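You operate a simulated robot arm through the tools that you are given. There is no shell and no other tool.

You are at the controls of a simulated robot arm. One attempt, no reset.

Task
Sort the three spoons into the drawer by the dishwasher.
Fine: open it; lay the small spoon in the lane marked SMALL, the table spoon in TABLE and the server in SERVERS, then shut the drawer. Drop, tip, chip or break nothing, tools too; keep fingers and goods out of closing doors and drawers.

The check looks at the end state, three seconds after you hand in, the way a careful person would. Anything else that was tipped, shoved, dropped, spilled or broken makes it a failure.

Robot
A 7-joint arm with a two-finger parallel gripper, fixed in place. Base frame: the origin is on the floor under the middle of its stand, x ahead of it, y to its left, z up. Lengths are in cm, angles in degrees, forces in N, time in s.
It reaches about 111.2 cm from its shoulder. Its first joint turns from -166.0 to 166.0 degrees. Payload 3.43 kg.
The tool frame sits at the grasp point between the pads (the TCP): z along the fingers, y along the line on which they close. The tips reach 3.4 cm beyond it. Largest opening 12.8 cm; finger width 2.4, thickness 1.2; the body of the gripper, 4.8 by 13 cm, starts 9.6 cm behind the TCP.
Orientation is told as [roll, pitch, yaw] about the base's x, y, z axes, in that order, counted from this pose: with the fingers straight down and closing along the base's y, the tool's x points along the base's -x, its y along +y and its z along -z.

Tools
- The arm moves only by the tool nudge_tool. Its argument "targets" is one flat list of numbers, 6 for each row, row after row: the shift along the base's x, y, z in mm, then the turn, a rotation vector about the base's x, y, z in degrees. In form: [x, y, z, ax, ay, az, x, y, z, ax, ay, az, ...]. A call has 1 to 20 rows; each row is the pose to reach, as a shift and turn from the pose commanded when the call began. "gripper" is the gripper command, from -1 (shut) to 1 (fully open), values between in proportion, set as the call begins (left out, the last holds). Each row takes 0.2 s and may step no farther than 5 cm and 8.6 degrees from the row before; otherwise, or with a gripper value out of range, the whole call is refused. Where a pose cannot be reached the arm comes as near as it can. A force on the tool above 40 N (or 10 N above the force at the start of the call, whichever is more), or a blocked arm, ends the call early, and 0.2 s more pass. Each finger travels about 15.3 cm/s and halts on what it meets, pressing with about 21 N; the grip force reading is that of the motor and also rises with nothing between the fingers. The clock runs only during rows and for 0.2 s after the last one: add rows that repeat a pose to give the fingers time. It gives the time, the measured TCP pose, the force on the tool (base axes), the opening and the grip force at its end, in the units of the frame above (readings bear some noise), with the torque about the TCP (base axes, N m) and any sound that the robot's microphone picked up.
- Cameras (640 x 400 px; columns grow to the right, rows downward): "scene" is fixed at [4.97, -64.96, 129.64]; the picture's right is [0.86, -0.52, 0.00], its down [-0.14, -0.23, -0.96] and it looks along [0.50, 0.82, -0.27] (base axes); focal length 319 px, centre (320, 200). "wrist" rides on the gripper at [7.6, -1.1, -16] in the tool frame; the picture's right is [0.15, 0.99, 0.00], its down [-0.88, 0.13, -0.46] and it looks along [-0.45, 0.07, 0.89] (tool axes); focal length 234 px, centre (320, 200). There is no depth. A picture from a camera that has moved, and an enlarged one, comes with that camera's place and axes in the base frame and with its lens.
- grab_frame(camera): a new picture of that camera. The clock stands still meanwhile.
- inspect(camera, box): a new picture of the part [left, top, right, bottom] of that camera's present view, enlarged. The clock stands still meanwhile.
- sign_off(): hands the job in; it is judged then, once.

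Nothing tells you positions but the pictures and the camera data. Unless the task says otherwise, let go and move clear before handing in.

The tools are called after "Request:" as a command line: name --argument value ..., lists and objects as JSON in quotes. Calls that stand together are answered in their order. nudge_tool: Moves the arm, as the interface text tells. Its arguments: {"type":"object","properties":{"targets":{"type":"array","items":{"type":"number"}},"gripper":{"type":"number"}},"required":["targets"]} The other tools are called the same way: grab_frame (camera) takes a picture; inspect (camera, box) takes an enlarged picture of a part of a camera's view; sign_off () hands the job in.

At the start:

```text
time_s: 0.0
position: [46.12, 17.4, 118.7]
tool_rot: [0.0, 0.0, 0.1]
contact_force: [-0.3, -0.7, -0.4]
wrist_torque: [-0.01, 0.03, -0.01]
width: 12.81
gripper_force: 0.0
```

scene: 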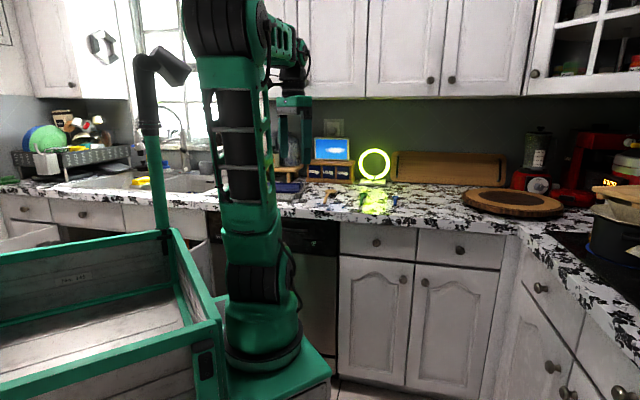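
wrist: 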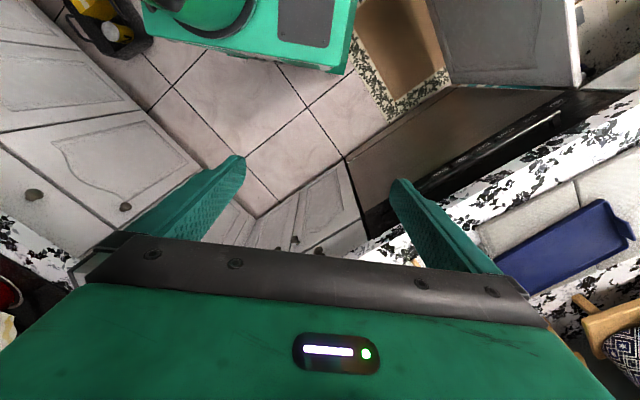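

I see a kitchen with the arm in front of a counter, a dishwasher behind the arm and drawers to its right; a blue tray sits on the counter near the wrist. I'll look closer at the counter and the drawers before moving.

Request:
inspect --camera "scene" --box '[260, 130, 420, 230]'

Request:
inspect --camera "scene" --box '[320, 200, 520, 325]'

Request:
inspect --camera "wrist" --box '[400, 150, 640, 300]'

Request:
inspect --camera "scene" --box '[0, 160, 240, 310]'

```text
4.00 times, centred on (340, 180) of scene
camera zoom: at [4.97, -64.96, 129.64], right [0.86, -0.52, 0.0], down [-0.14, -0.23, -0.96], along [0.5, 0.82, -0.27], focal length 1277 px, centre (240, 280)
```

zoom: 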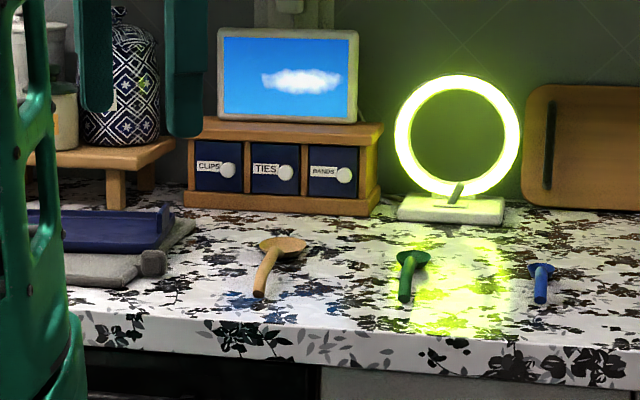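

```text
3.20 times, centred on (420, 262) of scene
camera zoom: at [4.97, -64.96, 129.64], right [0.86, -0.52, 0.0], down [-0.14, -0.23, -0.96], along [0.5, 0.82, -0.27], focal length 1021 px, centre (0, 0)
```

zoom: 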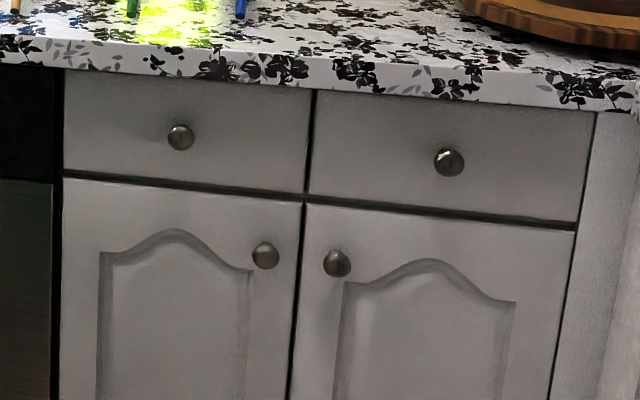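

```text
2.67 times, centred on (520, 225) of wrist
camera zoom: at [38.46, 16.2, 134.77], right [-0.15, 0.99, 0.0], down [0.88, 0.13, 0.46], along [0.45, 0.07, -0.89], focal length 624 px, centre (-213, 133)
```

zoom: 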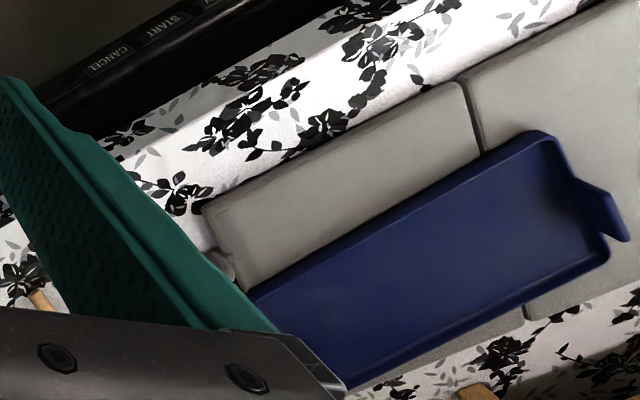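

```text
2.67 times, centred on (120, 235) of scene
camera zoom: at [4.97, -64.96, 129.64], right [0.86, -0.52, 0.0], down [-0.14, -0.23, -0.96], along [0.5, 0.82, -0.27], focal length 851 px, centre (853, 107)
```

zoom: 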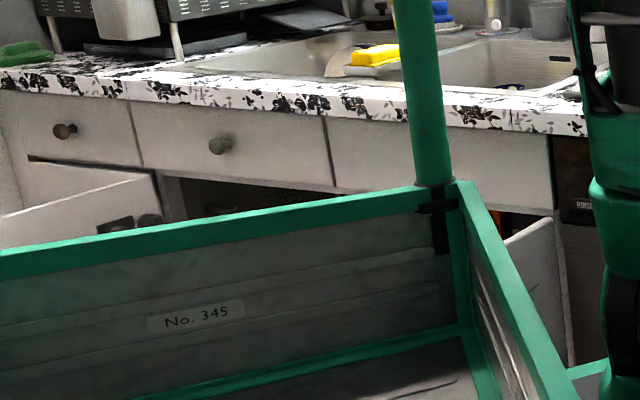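

The three spoons lie on the counter (wooden = largest, green = middle, blue = smallest), and the knob drawer just right of the dishwasher is the target. The counter runs at about 45° to my base axes; I'll turn the gripper to face it and look with the wrist camera to triangulate heights.

Request:
nudge_tool --targets '[20, 0, 0, 0, 0, 7.5, 40, 0, 0, 0, 0, 15, 60, 0, 0, 0, 0, 22.5, 80, 0, 0, 0, 0, 30, 100, 0, 0, 0, 0, 37.5, 120, 0, 0, 0, 0, 45]'

Request:
grab_frame --camera "wrist"

Request:
grab_frame --camera "scene"

```text
time_s: 1.4
position: [56.58, 17.39, 119.32]
tool_rot: [0.0, -0.8, 45.2]
contact_force: [-0.7, 0.2, 0.9]
wrist_torque: [0.01, -0.02, 0.03]
width: 12.81
gripper_force: 0.1
```

```text
taken
camera wrist: at [51.84, 10.97, 135.27], right [-0.8, 0.59, 0.0], down [0.52, 0.71, 0.47], along [0.28, 0.38, -0.88], focal length 234 px, centre (320, 200)
```

wrist: 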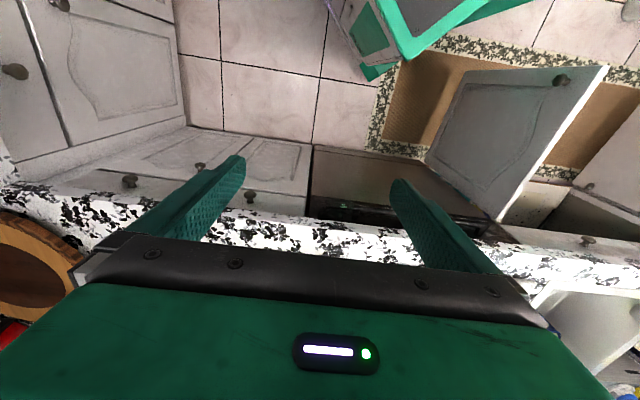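

```text
taken
```

scene: 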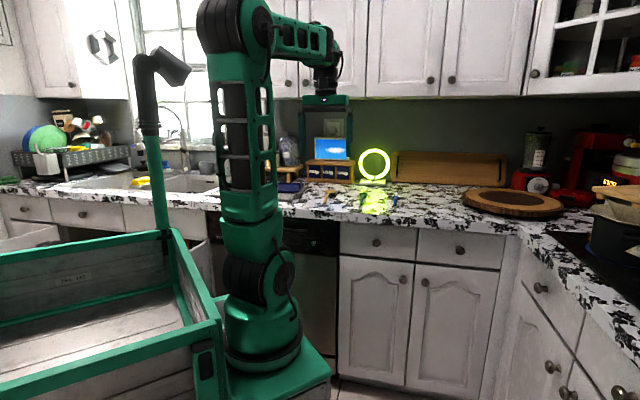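

The target drawer's knob triangulates to about (85, 23.6, 78), the counter top is near z=90, and the counter edge runs along (0.707, -0.707). I'll tilt the gripper toward the drawer and stop well short of the knob to look again.

Request:
nudge_tool --targets '[20, -1, -35, 4.24, -4.24, 0, 40, -2, -70, 8.48, -8.48, 0, 60, -4, -105, 12.7, -12.7, 0, 80, -5, -140, 17, -17, 0, 100, -6, -175, 21.2, -21.2, 0, 120, -7, -210, 25.4, -25.4, 0, 140, -8, -245, 29.7, -29.7, 0, 160, -10, -280, 33.9, -33.9, 0, 180, -11, -315, 38.2, -38.2, 0, 190, -12, -335, 42.4, -42.4, 0, 190, -12, -335, 42.4, -42.4, 0, 190, -12, -335, 42.4, -42.4, 0]'

Request:
grab_frame --camera "wrist"

Request:
grab_frame --camera "scene"

```text
time_s: 4.0
position: [75.69, 16.24, 85.86]
tool_rot: [0.1, -60.6, 44.8]
contact_force: [0.4, 0.7, 0.3]
wrist_torque: [-0.01, 0.01, 0.03]
width: 12.8
gripper_force: 0.0
```

```text
taken
camera wrist: at [63.85, 2.99, 87.09], right [-0.75, 0.65, -0.13], down [-0.07, 0.12, 0.99], along [0.66, 0.75, -0.04], focal length 234 px, centre (320, 200)
```

wrist: 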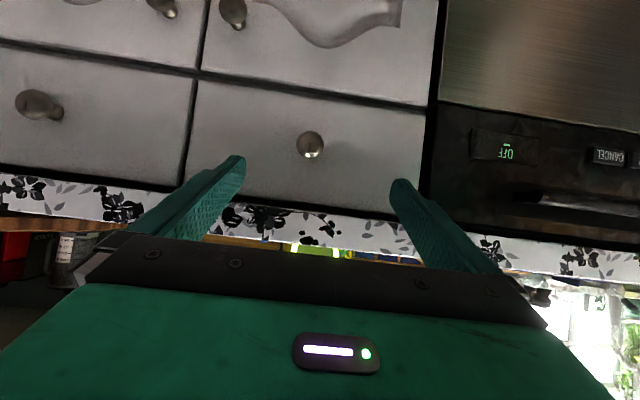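

```text
taken
```

scene: 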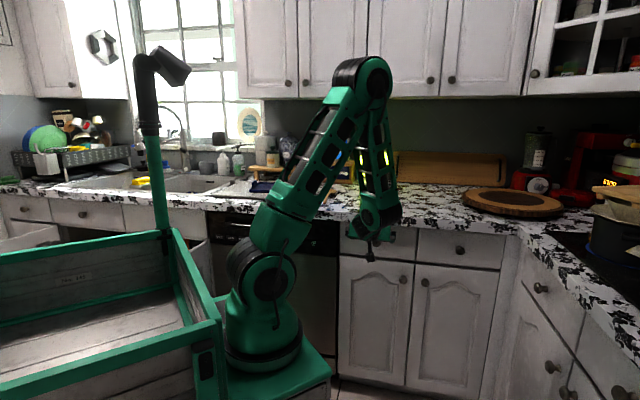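

The knob is right on the tool axis, about 13 cm ahead and 1.2 cm to one side. I'll narrow the gripper to ~7 cm and advance 7 cm, then check.

Request:
nudge_tool --targets '[13, 8, -9, 0, 0, 0, 26, 17, -18, 0, 0, 0, 39, 26, -26, 0, 0, 0, 51, 34, -35, 0, 0, 0, 51, 34, -35, 0, 0, 0, 51, 34, -35, 0, 0, 0]' --gripper 0.1

Request:
grab_frame --camera "wrist"

Request:
inspect --camera "scene" --box '[320, 170, 480, 270]'

```text
time_s: 5.4
position: [80.83, 19.59, 82.36]
tool_rot: [0.2, -60.7, 45.0]
contact_force: [1.0, -0.1, 0.1]
wrist_torque: [0.01, 0.01, -0.01]
width: 7.03
gripper_force: 0.1
```

```text
taken
camera wrist: at [68.96, 6.31, 83.57], right [-0.75, 0.65, -0.13], down [-0.07, 0.12, 0.99], along [0.66, 0.75, -0.04], focal length 234 px, centre (320, 200)
```

wrist: 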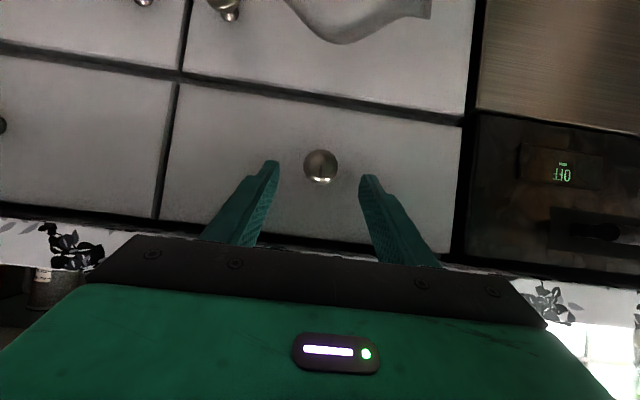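

```text
4.00 times, centred on (400, 220) of scene
camera zoom: at [4.97, -64.96, 129.64], right [0.86, -0.52, 0.0], down [-0.14, -0.23, -0.96], along [0.5, 0.82, -0.27], focal length 1277 px, centre (0, 120)
```

zoom: 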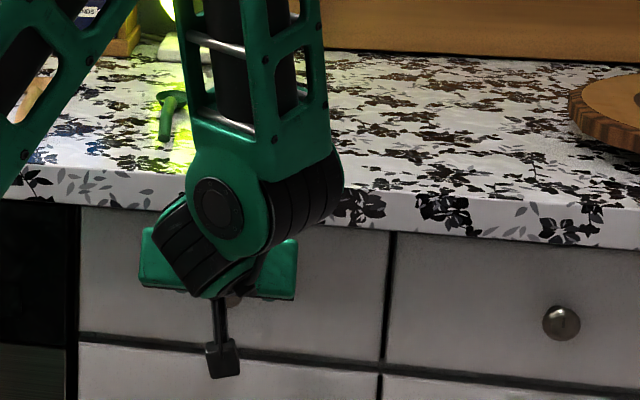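

The knob is centred between the fingers, about 6 cm beyond the TCP. I'll advance 3.9 cm and check before closing.

Request:
nudge_tool --targets '[8, 8, -6.5, 0, 0, 0, 16, 16, -13, 0, 0, 0, 24, 24, -19.5, 0, 0, 0, 24, 24, -19.5, 0, 0, 0, 24, 24, -19.5, 0, 0, 0]'

Request:
grab_frame --camera "wrist"

```text
time_s: 6.3
position: [81.76, 21.62, 81.32]
tool_rot: [-0.5, -60.8, 45.5]
contact_force: [0.0, -0.3, -0.7]
wrist_torque: [0.02, -0.01, 0.08]
width: 7.02
gripper_force: 0.1
stopped in row 4: the force on the tool passed its limit at 94 N (the readings are from after the stop); the commanded pose is now the measured one
```

```text
taken
camera wrist: at [69.98, 8.36, 82.52], right [-0.75, 0.65, -0.13], down [-0.07, 0.12, 0.99], along [0.66, 0.75, -0.04], focal length 234 px, centre (320, 200)
```

wrist: 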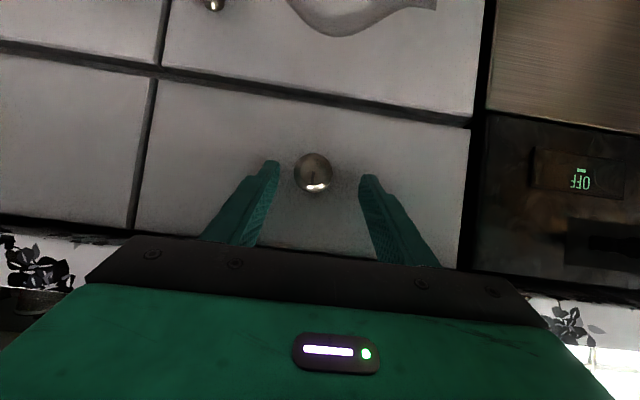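

The advance was stopped by a contact. I'll look closely at what touched before moving further.

Request:
inspect --camera "scene" --box '[300, 130, 460, 230]'

Request:
inspect --camera "wrist" --box '[220, 120, 420, 245]'

Request:
grab_frame --camera "scene"

```text
4.00 times, centred on (380, 180) of scene
camera zoom: at [4.97, -64.96, 129.64], right [0.86, -0.52, 0.0], down [-0.14, -0.23, -0.96], along [0.5, 0.82, -0.27], focal length 1277 px, centre (80, 280)
```

zoom: 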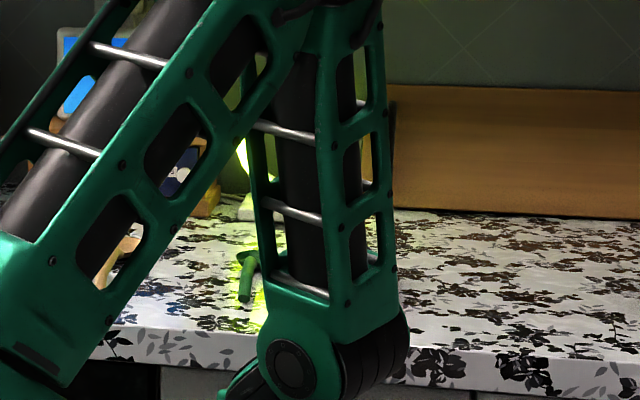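

```text
3.20 times, centred on (320, 182) of wrist
camera zoom: at [69.98, 8.36, 82.52], right [-0.75, 0.65, -0.13], down [-0.07, 0.12, 0.99], along [0.66, 0.75, -0.04], focal length 749 px, centre (320, 256)
```

zoom: 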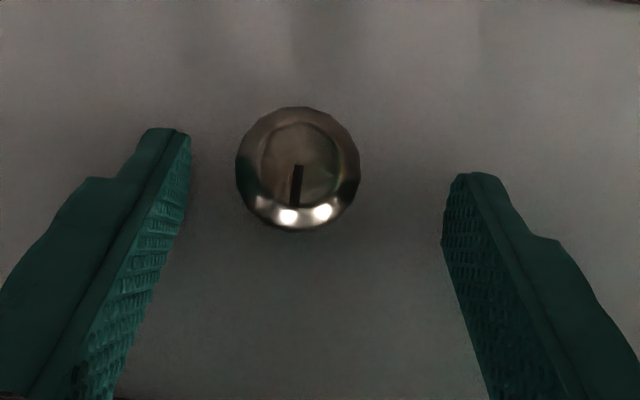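

```text
taken
```

scene: 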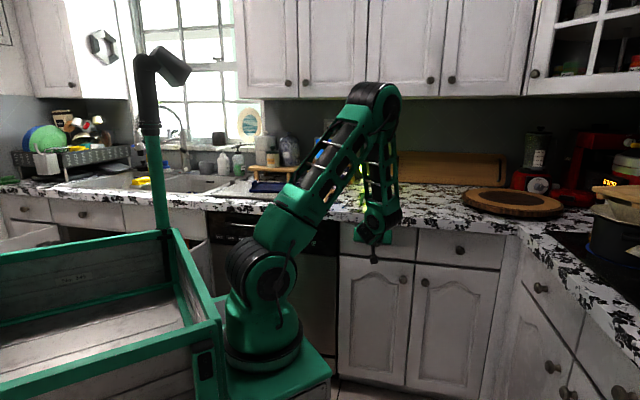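

Request:
inspect --camera "wrist" --box '[264, 142, 376, 212]'

Request:
inspect --camera "scene" --box '[340, 200, 420, 250]'

Request:
inspect --camera "wrist" --box '[0, 180, 320, 380]'

Request:
inspect --camera "wrist" --box '[320, 180, 640, 380]'

```text
5.71 times, centred on (320, 177) of wrist
camera zoom: at [69.98, 8.36, 82.52], right [-0.75, 0.65, -0.13], down [-0.07, 0.12, 0.99], along [0.66, 0.75, -0.04], focal length 1338 px, centre (320, 331)
```

zoom: 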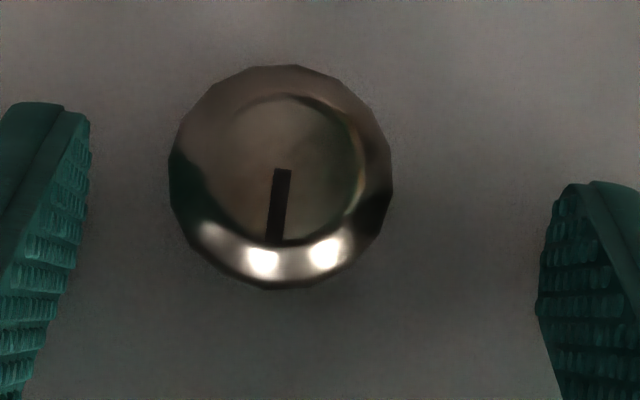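

```text
8.00 times, centred on (380, 225) of scene
camera zoom: at [4.97, -64.96, 129.64], right [0.86, -0.52, 0.0], down [-0.14, -0.23, -0.96], along [0.5, 0.82, -0.27], focal length 2553 px, centre (-160, 0)
```

zoom: 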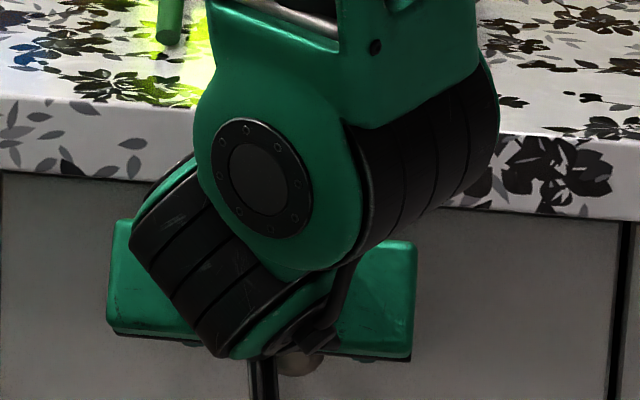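

```text
2.00 times, centred on (160, 280) of wrist
camera zoom: at [69.98, 8.36, 82.52], right [-0.75, 0.65, -0.13], down [-0.07, 0.12, 0.99], along [0.66, 0.75, -0.04], focal length 468 px, centre (640, 40)
```

zoom: 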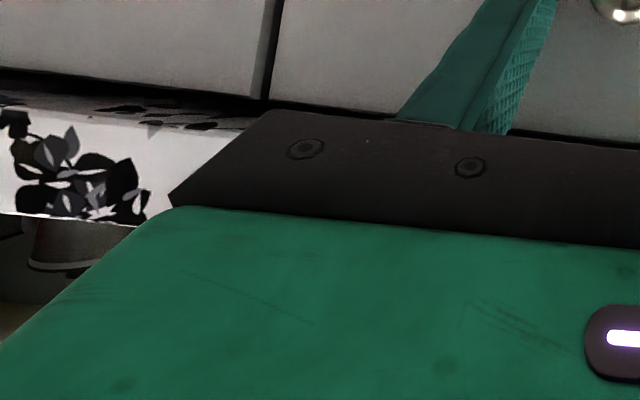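

```text
2.00 times, centred on (480, 280) of wrist
camera zoom: at [69.98, 8.36, 82.52], right [-0.75, 0.65, -0.13], down [-0.07, 0.12, 0.99], along [0.66, 0.75, -0.04], focal length 468 px, centre (0, 40)
```

zoom: 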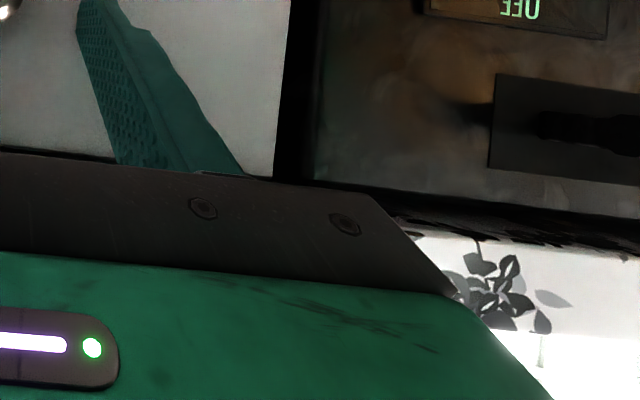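

The nearest thing to a contact is the fingertips on the drawer face, with the knob head right at tip depth; nothing looks disturbed. I'll recentre sideways 6 mm and then creep forward in small steps.

Request:
nudge_tool --targets '[2.2, -2.2, 0, 0, 0, 0, 4.4, -4.4, 0, 0, 0, 0, 4.4, -4.4, 0, 0, 0, 0]'

Request:
nudge_tool --targets '[1, 1, -0.8, 0, 0, 0, 2, 2, -1.6, 0, 0, 0, 3, 3, -2.4, 0, 0, 0, 3, 3, -2.4, 0, 0, 0]'

```text
time_s: 7.1
position: [82.18, 21.1, 81.34]
tool_rot: [-0.6, -60.8, 45.4]
contact_force: [-0.2, 0.1, 0.2]
wrist_torque: [0.04, 0.0, 0.01]
width: 7.02
gripper_force: 0.1
```

```text
time_s: 8.1
position: [82.35, 21.44, 81.11]
tool_rot: [-0.5, -60.8, 45.4]
contact_force: [-14.8, -15.2, 9.1]
wrist_torque: [0.46, 0.23, 0.76]
width: 6.97
gripper_force: 0.0
```

Request:
inspect --camera "wrist" --box '[220, 120, 420, 245]'

Request:
grab_frame --camera "wrist"

Request:
inspect --camera "scene" --box '[340, 200, 420, 250]'

```text
3.20 times, centred on (320, 182) of wrist
camera zoom: at [70.66, 8.21, 82.27], right [-0.75, 0.65, -0.13], down [-0.07, 0.12, 0.99], along [0.66, 0.75, -0.04], focal length 749 px, centre (320, 256)
```

zoom: 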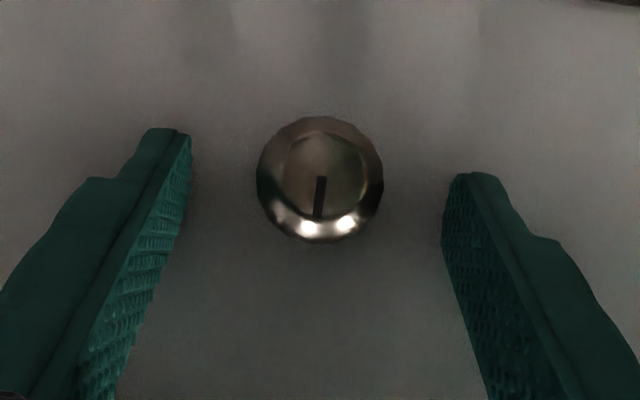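

```text
taken
camera wrist: at [70.66, 8.21, 82.27], right [-0.75, 0.65, -0.13], down [-0.07, 0.12, 0.99], along [0.66, 0.75, -0.04], focal length 234 px, centre (320, 200)
```

wrist: 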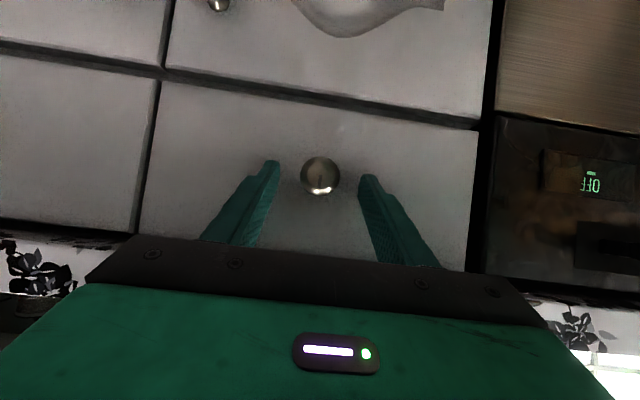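

```text
8.00 times, centred on (380, 225) of scene
camera zoom: at [4.97, -64.96, 129.64], right [0.86, -0.52, 0.0], down [-0.14, -0.23, -0.96], along [0.5, 0.82, -0.27], focal length 2553 px, centre (-160, 0)
```

zoom: 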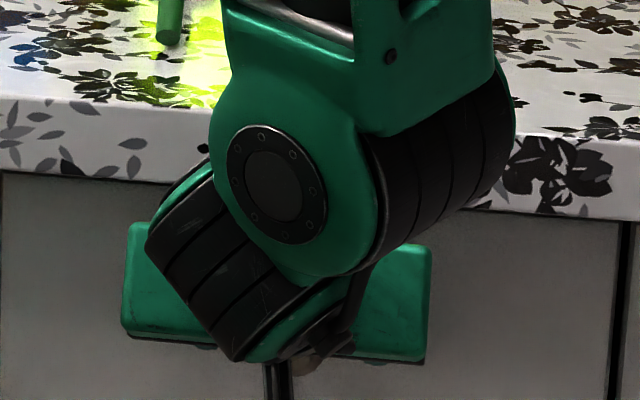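

The fingertips touch the drawer face on one side; that places the face at n≈77 and the knob head between the pads. I'll back off 2 mm, lower 3 mm, and then close on the knob.

Request:
nudge_tool --targets '[-1.5, -1.5, -1.5, 0, 0, 0, -1.5, -1.5, -3, 0, 0, 0, -1.5, -1.5, -3, 0, 0, 0]'

Request:
nudge_tool --targets '[0, 0, 0, 0, 0, 0, 0, 0, 0, 0, 0, 0, 0, 0, 0, 0, 0, 0, 0, 0, 0, 0, 0, 0]' --gripper -1

Request:
inspect --camera "wrist" --box '[220, 120, 420, 245]'

```text
time_s: 8.9
position: [82.38, 21.4, 80.81]
tool_rot: [-0.7, -60.7, 45.4]
contact_force: [0.4, -0.1, 0.5]
wrist_torque: [-0.04, -0.02, -0.01]
width: 7.05
gripper_force: 0.2
```

```text
time_s: 9.9
position: [82.37, 21.3, 80.78]
tool_rot: [-0.7, -60.8, 45.4]
contact_force: [6.0, -3.2, 0.3]
wrist_torque: [-0.06, -0.09, -0.05]
width: 3.18
gripper_force: 45.1
```

```text
3.20 times, centred on (320, 182) of wrist
camera zoom: at [70.62, 8.06, 81.95], right [-0.75, 0.65, -0.13], down [-0.07, 0.12, 0.99], along [0.66, 0.75, -0.04], focal length 749 px, centre (320, 256)
```

zoom: 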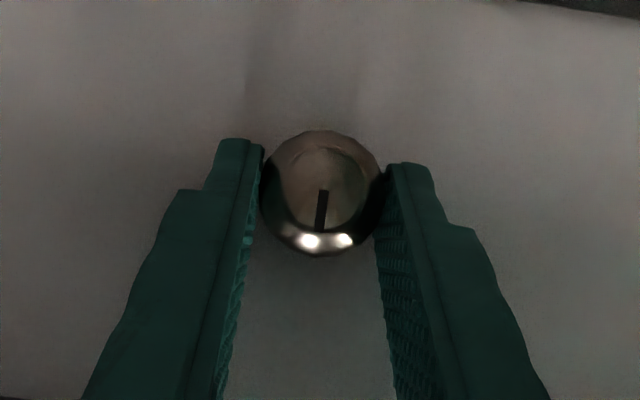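

The knob is held (width 3.18 cm). I'll pull straight out, slowly at first.

Request:
nudge_tool --targets '[-5, -5, 0, 0, 0, 0, -11, -11, 0, 0, 0, 0, -17, -17, 0, 0, 0, 0, -23, -23, 0, 0, 0, 0, -29, -29, 0, 0, 0, 0, -35, -35, 0, 0, 0, 0, -35, -35, 0, 0, 0, 0]'

Request:
grab_frame --camera "wrist"

Request:
grab_frame --camera "scene"

```text
time_s: 11.5
position: [78.86, 17.82, 80.8]
tool_rot: [-0.5, -60.9, 45.5]
contact_force: [12.1, -8.4, 0.6]
wrist_torque: [-0.07, -0.21, -0.15]
width: 3.2
gripper_force: 45.1
```

```text
taken
camera wrist: at [67.13, 4.57, 81.94], right [-0.75, 0.65, -0.13], down [-0.07, 0.12, 0.99], along [0.66, 0.75, -0.04], focal length 234 px, centre (320, 200)
```

wrist: 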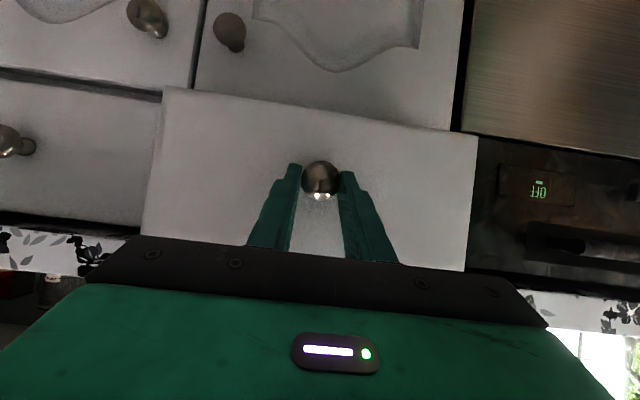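

```text
taken
```

scene: 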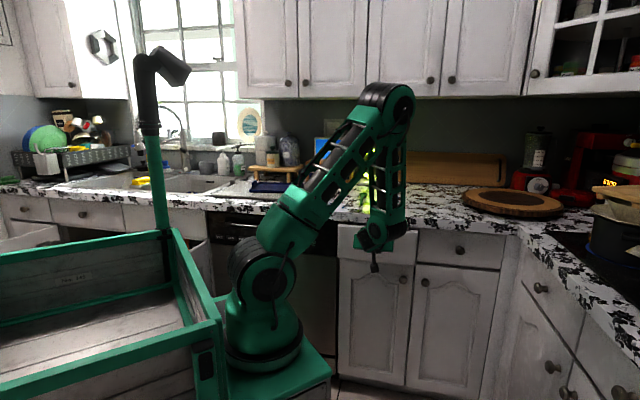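

The drawer is sliding out with the knob. There is a small sideways load, so I'll drift slightly to that side while pulling 20 cm more.

Request:
nudge_tool --targets '[-12, -16, 0, 0, 0, 0, -26, -30, 0, 0, 0, 0, -40, -44, 0, 0, 0, 0, -54, -58, 0, 0, 0, 0, -68, -72, 0, 0, 0, 0, -82, -87, 0, 0, 0, 0, -96, -101, 0, 0, 0, 0, -110, -115, 0, 0, 0, 0, -124, -130, 0, 0, 0, 0, -138, -144, 0, 0, 0, 0, -138, -144, 0, 0, 0, 0]'

Request:
grab_frame --camera "wrist"

Request:
grab_frame --camera "scene"

```text
time_s: 12.8
position: [72.53, 11.38, 82.09]
tool_rot: [-2.0, -61.3, 48.2]
contact_force: [-33.1, 28.7, -32.5]
wrist_torque: [0.12, 0.91, 0.93]
width: 3.23
gripper_force: 45.0
out of reach, approached as far as the arm can: row 5, 6
stopped in row 6: the force on the tool passed its limit at 51 N (the readings are from after the stop); the commanded pose is now the measured one
```

```text
taken
camera wrist: at [61.13, -2.19, 83.07], right [-0.76, 0.63, -0.14], down [-0.09, 0.12, 0.99], along [0.64, 0.77, -0.03], focal length 234 px, centre (320, 200)
```

wrist: 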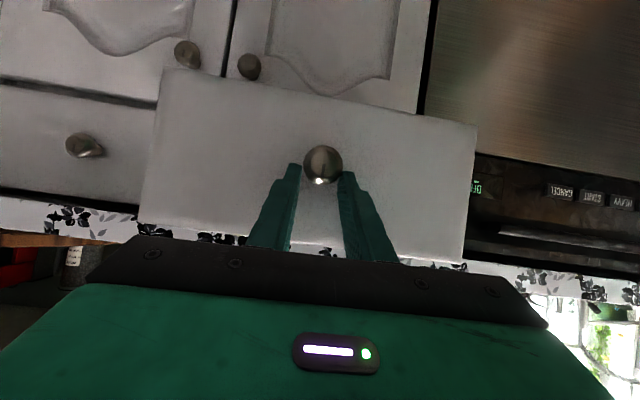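

```text
taken
```

scene: 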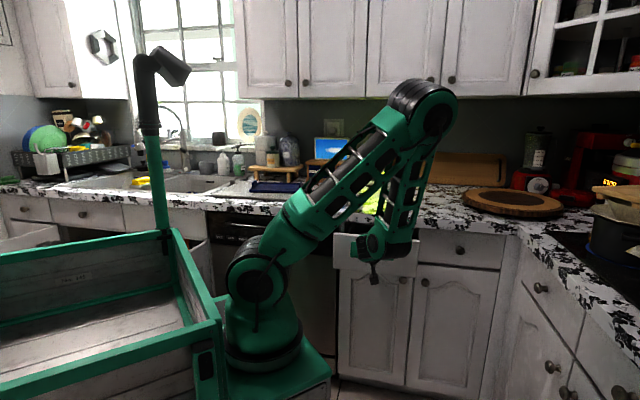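

The arm can't fold further with this tilt; the drawer is open about 14 cm. I'll let go of the knob and then re-engage with the fingers pointing down, pulling from inside the drawer front.

Request:
nudge_tool --targets '[0, 0, 0, 0, 0, 0, 0, 0, 0, 0, 0, 0, 0, 0, 0, 0, 0, 0]' --gripper 0.1

Request:
grab_frame --camera "wrist"

```text
time_s: 13.6
position: [72.9, 10.91, 82.04]
tool_rot: [-2.6, -61.5, 47.9]
contact_force: [-0.4, -0.1, -0.3]
wrist_torque: [0.0, 0.03, -0.03]
width: 7.03
gripper_force: 0.1
```

```text
taken
camera wrist: at [61.28, -2.5, 83.13], right [-0.75, 0.64, -0.15], down [-0.09, 0.12, 0.99], along [0.65, 0.76, -0.03], focal length 234 px, centre (320, 200)
```

wrist: 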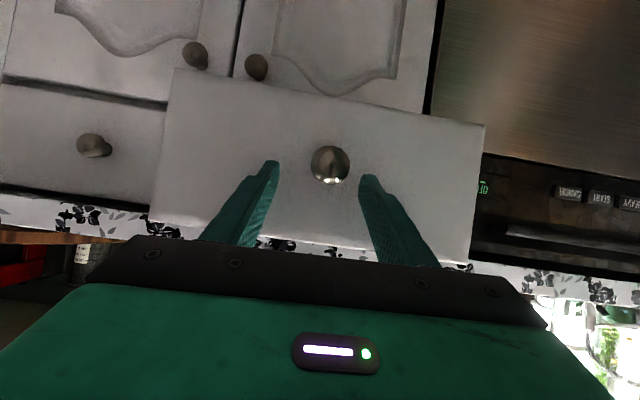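

Request:
nudge_tool --targets '[-4, -4, 37, -5.7, 5.15, 0, -7, -7, 75, -11.4, 10.3, 0, -11, -11, 112, -17.1, 15.45, 0, -14, -14, 150, -22.8, 20.6, 0, -18, -18, 187, -28.5, 25.75, 0, -21, -21, 225, -34.2, 30.9, 0, -25, -25, 262, -39.9, 36.05, 0, -28, -28, 300, -45.6, 41.2, 0, -28, -28, 300, -45.6, 41.2, 0]'

Request:
grab_frame --camera "wrist"

Request:
grab_frame --camera "scene"

```text
time_s: 15.6
position: [68.79, 8.72, 111.83]
tool_rot: [-1.7, 1.0, 47.1]
contact_force: [-0.2, 0.3, -0.9]
wrist_torque: [0.01, -0.01, -0.02]
width: 7.05
gripper_force: 0.1
out of reach, approached as far as the arm can: row 1
```

```text
taken
camera wrist: at [64.31, 2.78, 127.95], right [-0.82, 0.57, -0.02], down [0.5, 0.75, 0.44], along [0.27, 0.35, -0.9], focal length 234 px, centre (320, 200)
```

wrist: 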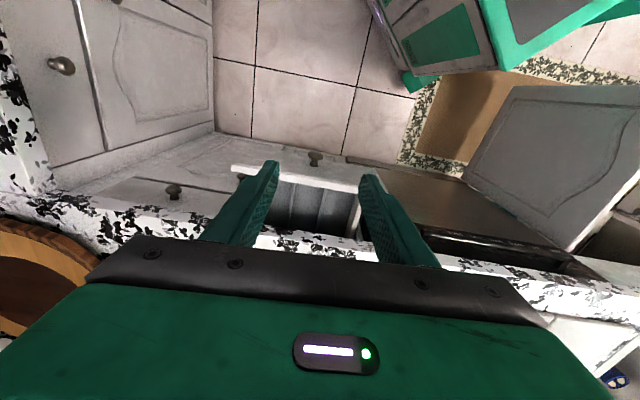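

```text
taken
```

scene: 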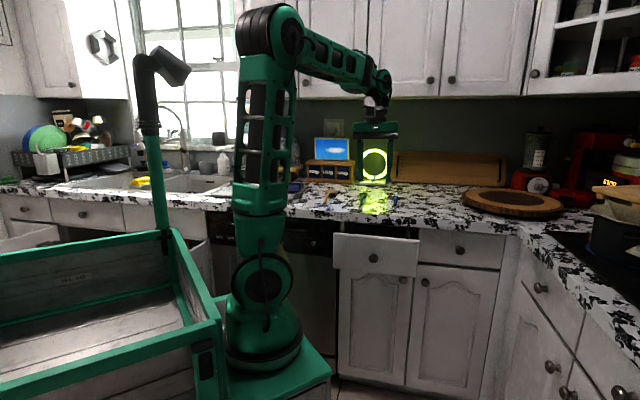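

Request:
inspect --camera "wrist" --box '[200, 140, 400, 265]'

Request:
inspect --camera "scene" --box '[320, 200, 440, 275]'

Request:
inspect --camera "scene" --box '[300, 160, 460, 260]'

```text
3.20 times, centred on (300, 202) of wrist
camera zoom: at [64.31, 2.78, 127.95], right [-0.82, 0.57, -0.02], down [0.5, 0.75, 0.44], along [0.27, 0.35, -0.9], focal length 749 px, centre (384, 192)
```

zoom: 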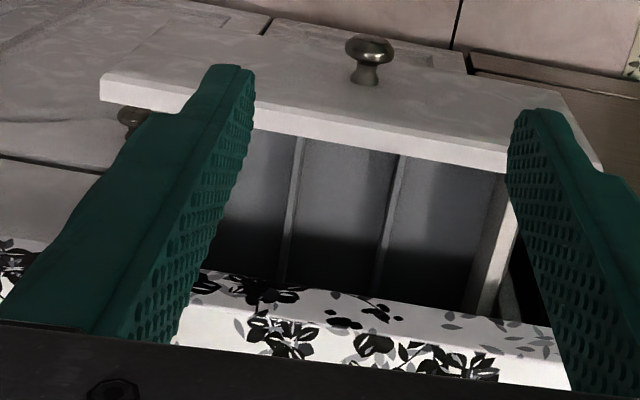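

```text
5.33 times, centred on (380, 238) of scene
camera zoom: at [4.97, -64.96, 129.64], right [0.86, -0.52, 0.0], down [-0.14, -0.23, -0.96], along [0.5, 0.82, -0.27], focal length 1702 px, centre (0, 0)
```

zoom: 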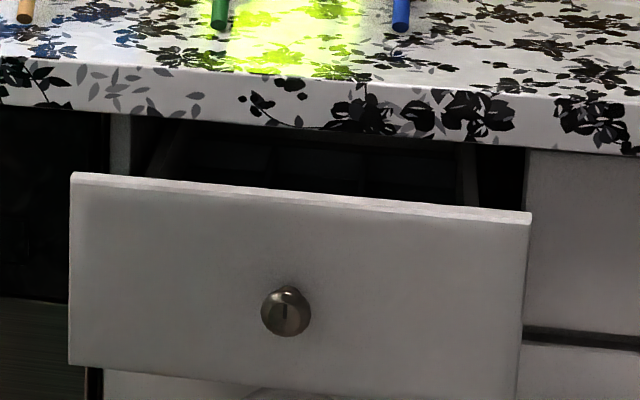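

```text
4.00 times, centred on (380, 210) of scene
camera zoom: at [4.97, -64.96, 129.64], right [0.86, -0.52, 0.0], down [-0.14, -0.23, -0.96], along [0.5, 0.82, -0.27], focal length 1277 px, centre (80, 160)
```

zoom: 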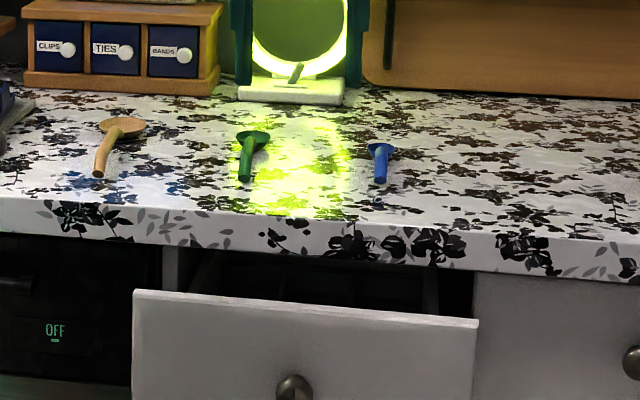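

The drawer has three lanes running front-to-back (middle lane centred with the knob). I'll close the fingers, straighten the tool, and hover just behind the drawer front panel before dipping in to pull it.

Request:
nudge_tool --targets '[16, 14, -20, 0.3, 0.1, -0.35, 32, 28, -40, 0.6, 0.2, -0.7, 48, 42, -60, 0.9, 0.3, -1.05, 64, 56, -80, 1.2, 0.4, -1.4, 80, 70, -100, 1.6, 0.5, -1.8, 96, 85, -118, 1.9, 0.56, -2.1, 96, 85, -118, 1.9, 0.56, -2.1, 96, 85, -118, 1.9, 0.56, -2.1]' --gripper -1

Request:
grab_frame --camera "wrist"

Request:
inspect --camera "scene" --box '[300, 160, 460, 260]'

```text
time_s: 17.4
position: [78.18, 16.99, 100.0]
tool_rot: [0.2, -0.2, 45.1]
contact_force: [0.6, 0.6, -0.4]
wrist_torque: [-0.02, 0.02, -0.02]
width: 0.01
gripper_force: 21.3
```

```text
taken
camera wrist: at [73.58, 10.71, 115.92], right [-0.8, 0.6, 0.0], down [0.53, 0.71, 0.46], along [0.27, 0.37, -0.89], focal length 234 px, centre (320, 200)
```

wrist: 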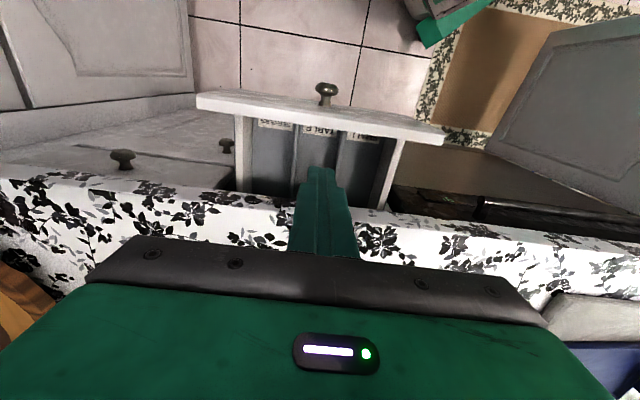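

```text
4.00 times, centred on (380, 210) of scene
camera zoom: at [4.97, -64.96, 129.64], right [0.86, -0.52, 0.0], down [-0.14, -0.23, -0.96], along [0.5, 0.82, -0.27], focal length 1277 px, centre (80, 160)
```

zoom: 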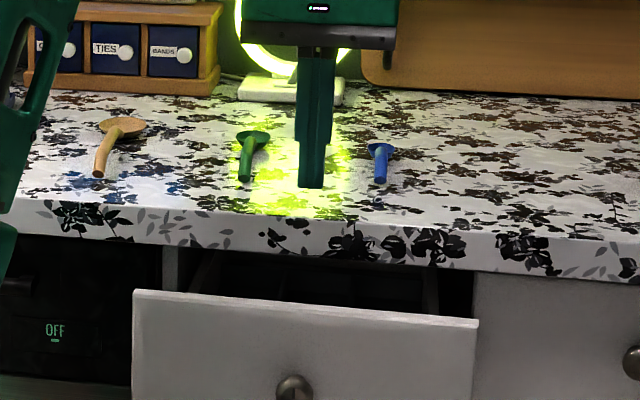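

Request:
inspect --camera "wrist" --box '[190, 75, 450, 238]'

Request:
inspect --camera "wrist" --box '[240, 100, 400, 200]'

```text
2.45 times, centred on (320, 156) of wrist
camera zoom: at [73.58, 10.71, 115.92], right [-0.8, 0.6, 0.0], down [0.53, 0.71, 0.46], along [0.27, 0.37, -0.89], focal length 575 px, centre (320, 307)
```

zoom: 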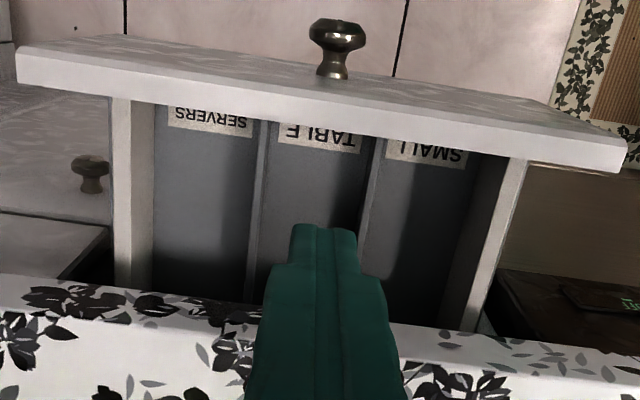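

```text
4.00 times, centred on (320, 150) of wrist
camera zoom: at [73.58, 10.71, 115.92], right [-0.8, 0.6, 0.0], down [0.53, 0.71, 0.46], along [0.27, 0.37, -0.89], focal length 937 px, centre (320, 400)
```

zoom: 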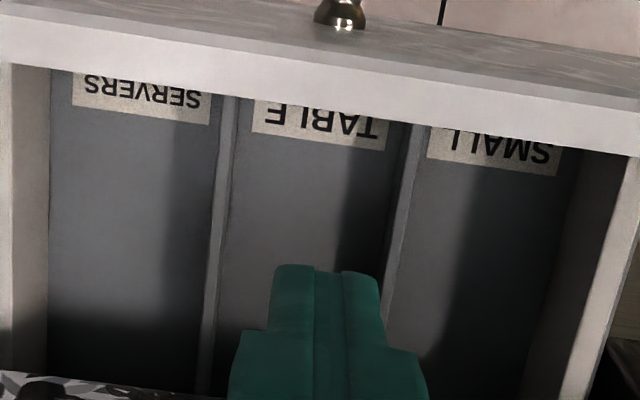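

Labels read: SERVERS (right, +s), TABLE (middle), SMALL (left, by the dishwasher). The closed fingers hover over the middle lane just behind the front panel; I'll dip in about 4 cm below the panel top.

Request:
nudge_tool --targets '[0, 0, -30, 0, 0, 0, 0, 0, -60, 0, 0, 0, 0, 0, -90, 0, 0, 0, 0, 0, -115, 0, 0, 0, 0, 0, -138, 0, 0, 0, 0, 0, -138, 0, 0, 0]'

Request:
grab_frame --camera "wrist"

Request:
inspect --camera "scene" --box '[300, 160, 460, 260]'

```text
time_s: 18.8
position: [78.16, 16.95, 86.14]
tool_rot: [0.2, -0.2, 45.0]
contact_force: [-0.3, 0.6, -0.6]
wrist_torque: [-0.04, 0.01, 0.01]
width: 0.01
gripper_force: 21.5
```

```text
taken
camera wrist: at [73.63, 10.75, 102.09], right [-0.8, 0.6, 0.0], down [0.53, 0.71, 0.46], along [0.27, 0.37, -0.89], focal length 234 px, centre (320, 200)
```

wrist: 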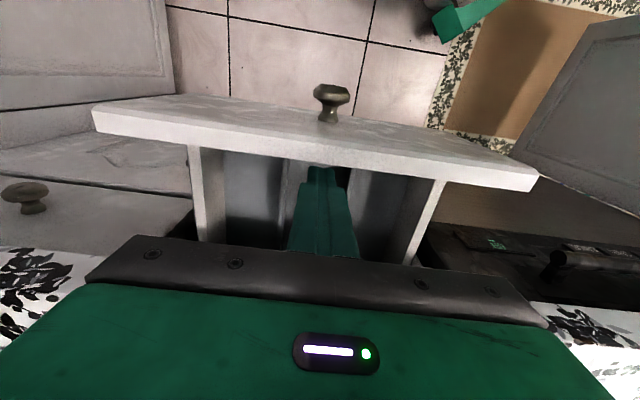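

```text
4.00 times, centred on (380, 210) of scene
camera zoom: at [4.97, -64.96, 129.64], right [0.86, -0.52, 0.0], down [-0.14, -0.23, -0.96], along [0.5, 0.82, -0.27], focal length 1277 px, centre (80, 160)
```

zoom: 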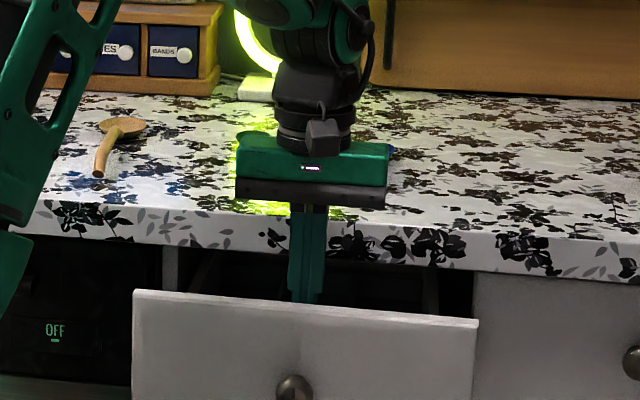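

Request:
nudge_tool --targets '[-7, -7, 0, 0, 0, 0, -14, -14, 0, 0, 0, 0, -22, -22, 0, 0, 0, 0, -31, -31, 0, 0, 0, 0, -40, -40, 0, 0, 0, 0, -50, -50, 0, 0, 0, 0, -60, -60, 0, 0, 0, 0, -70, -70, 0, 0, 0, 0, -80, -80, 0, 0, 0, 0, -90, -90, 0, 0, 0, 0, -100, -100, 0, 0, 0, 0, -108, -108, 0, 0, 0, 0, -116, -116, 0, 0, 0, 0, -122, -122, 0, 0, 0, 0, -127, -127, 0, 0, 0, 0, -127, -127, 0, 0, 0, 0]'

Request:
grab_frame --camera "wrist"

Request:
grab_frame --camera "scene"

```text
time_s: 22.2
position: [65.4, 4.25, 86.24]
tool_rot: [0.2, -0.2, 45.1]
contact_force: [0.1, 0.1, -0.8]
wrist_torque: [0.0, 0.01, 0.02]
width: 0.0
gripper_force: 21.3
```

```text
taken
camera wrist: at [60.83, -2.01, 102.15], right [-0.8, 0.6, 0.0], down [0.53, 0.71, 0.46], along [0.27, 0.37, -0.89], focal length 234 px, centre (320, 200)
```

wrist: 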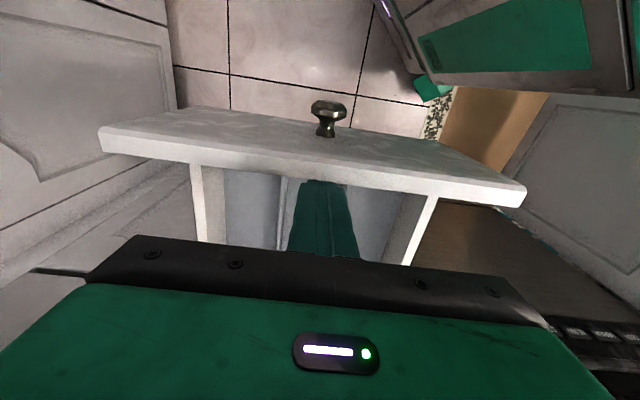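

```text
taken
```

scene: 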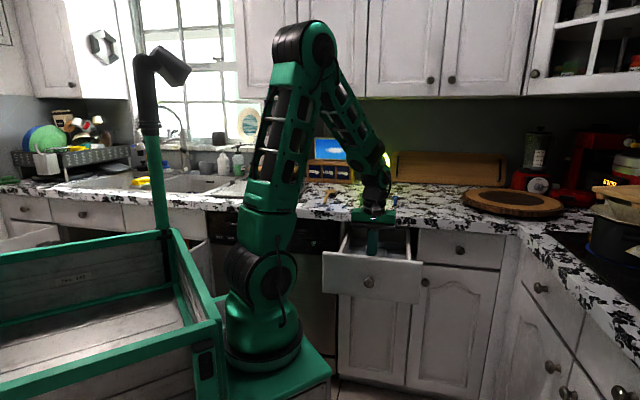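

The drawer is about 31 cm open and moving freely. I'll take 5 cm more for room, then lift out.

Request:
nudge_tool --targets '[-6, -6, 0, 0, 0, 0, -13, -13, 0, 0, 0, 0, -20, -20, 0, 0, 0, 0, -27, -27, 0, 0, 0, 0, -32, -32, 0, 0, 0, 0, -36, -36, 0, 0, 0, 0, -36, -36, 0, 0, 0, 0]'

```text
time_s: 23.8
position: [61.98, 0.73, 86.24]
tool_rot: [0.2, -0.3, 45.0]
contact_force: [0.2, 1.8, -0.3]
wrist_torque: [-0.02, 0.02, -0.03]
width: 0.01
gripper_force: 20.9
```

Request:
nudge_tool --targets '[10, 10, 0, 0, 0, 0, 10, 10, 40, 0, 0, 0, 10, 10, 80, 0, 0, 0, 10, 10, 120, 0, 0, 0, 20, 20, 160, 0, 0, 0, 40, 40, 200, 0, 0, 0, 60, 60, 240, 0, 0, 0, 80, 80, 270, 0, 0, 0, 80, 80, 270, 0, 0, 0, 80, 80, 270, 0, 0, 0]'

Request:
grab_frame --camera "wrist"

Request:
grab_frame --camera "scene"

```text
time_s: 26.0
position: [69.91, 8.6, 113.37]
tool_rot: [0.2, -0.3, 45.0]
contact_force: [-0.2, -0.3, 0.0]
wrist_torque: [0.01, 0.03, 0.03]
width: 0.0
gripper_force: 20.7
```

```text
taken
camera wrist: at [65.39, 2.48, 129.18], right [-0.8, 0.6, 0.0], down [0.53, 0.71, 0.46], along [0.27, 0.37, -0.89], focal length 234 px, centre (320, 200)
```

wrist: 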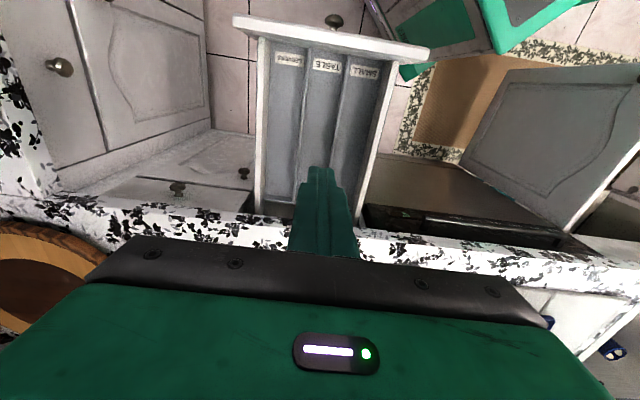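

```text
taken
```

scene: 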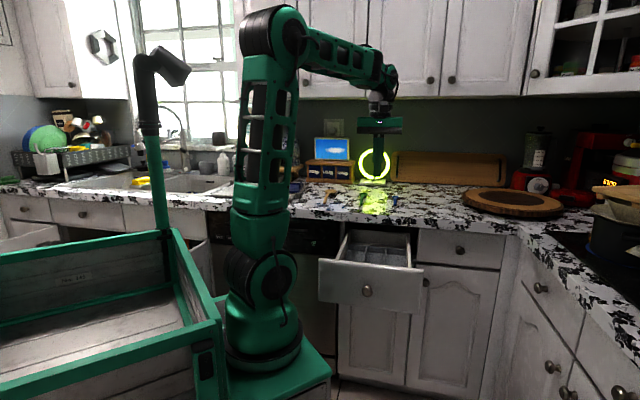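

Request:
inspect --camera "wrist" --box '[220, 5, 460, 155]'

Request:
inspect --camera "wrist" --box '[220, 90, 460, 240]'

Request:
inspect --camera "scene" --box '[310, 210, 438, 290]'

Request:
inspect --camera "scene" --box '[300, 170, 428, 250]'

```text
2.67 times, centred on (340, 80) of wrist
camera zoom: at [65.39, 2.48, 129.18], right [-0.8, 0.6, 0.0], down [0.53, 0.71, 0.46], along [0.27, 0.37, -0.89], focal length 624 px, centre (267, 520)
```

zoom: 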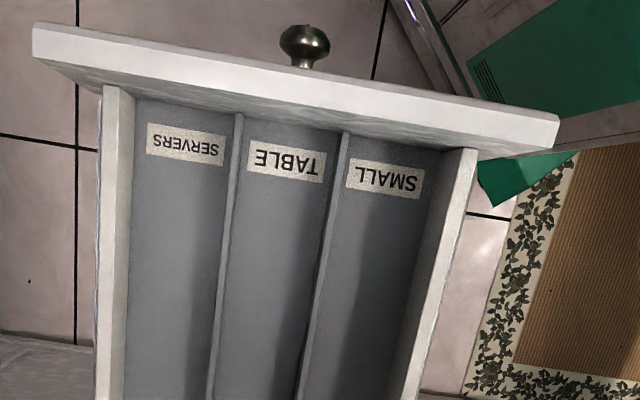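

```text
2.67 times, centred on (340, 165) of wrist
camera zoom: at [65.39, 2.48, 129.18], right [-0.8, 0.6, 0.0], down [0.53, 0.71, 0.46], along [0.27, 0.37, -0.89], focal length 624 px, centre (267, 293)
```

zoom: 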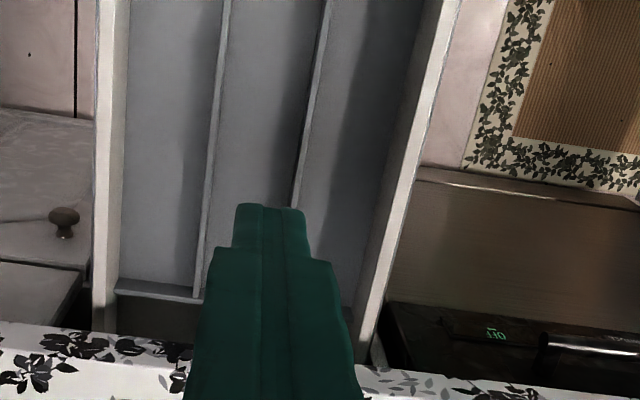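

```text
5.00 times, centred on (374, 250) of scene
camera zoom: at [4.97, -64.96, 129.64], right [0.86, -0.52, 0.0], down [-0.14, -0.23, -0.96], along [0.5, 0.82, -0.27], focal length 1596 px, centre (50, -50)
```

zoom: 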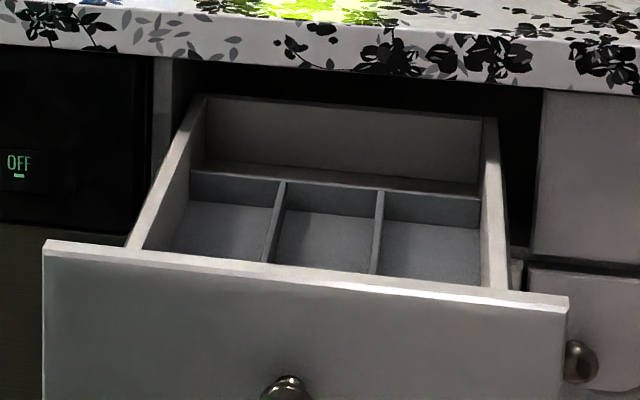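

```text
5.00 times, centred on (364, 210) of scene
camera zoom: at [4.97, -64.96, 129.64], right [0.86, -0.52, 0.0], down [-0.14, -0.23, -0.96], along [0.5, 0.82, -0.27], focal length 1596 px, centre (100, 150)
```

zoom: 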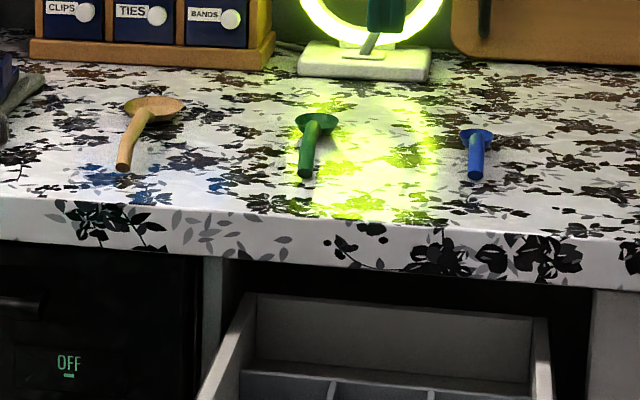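

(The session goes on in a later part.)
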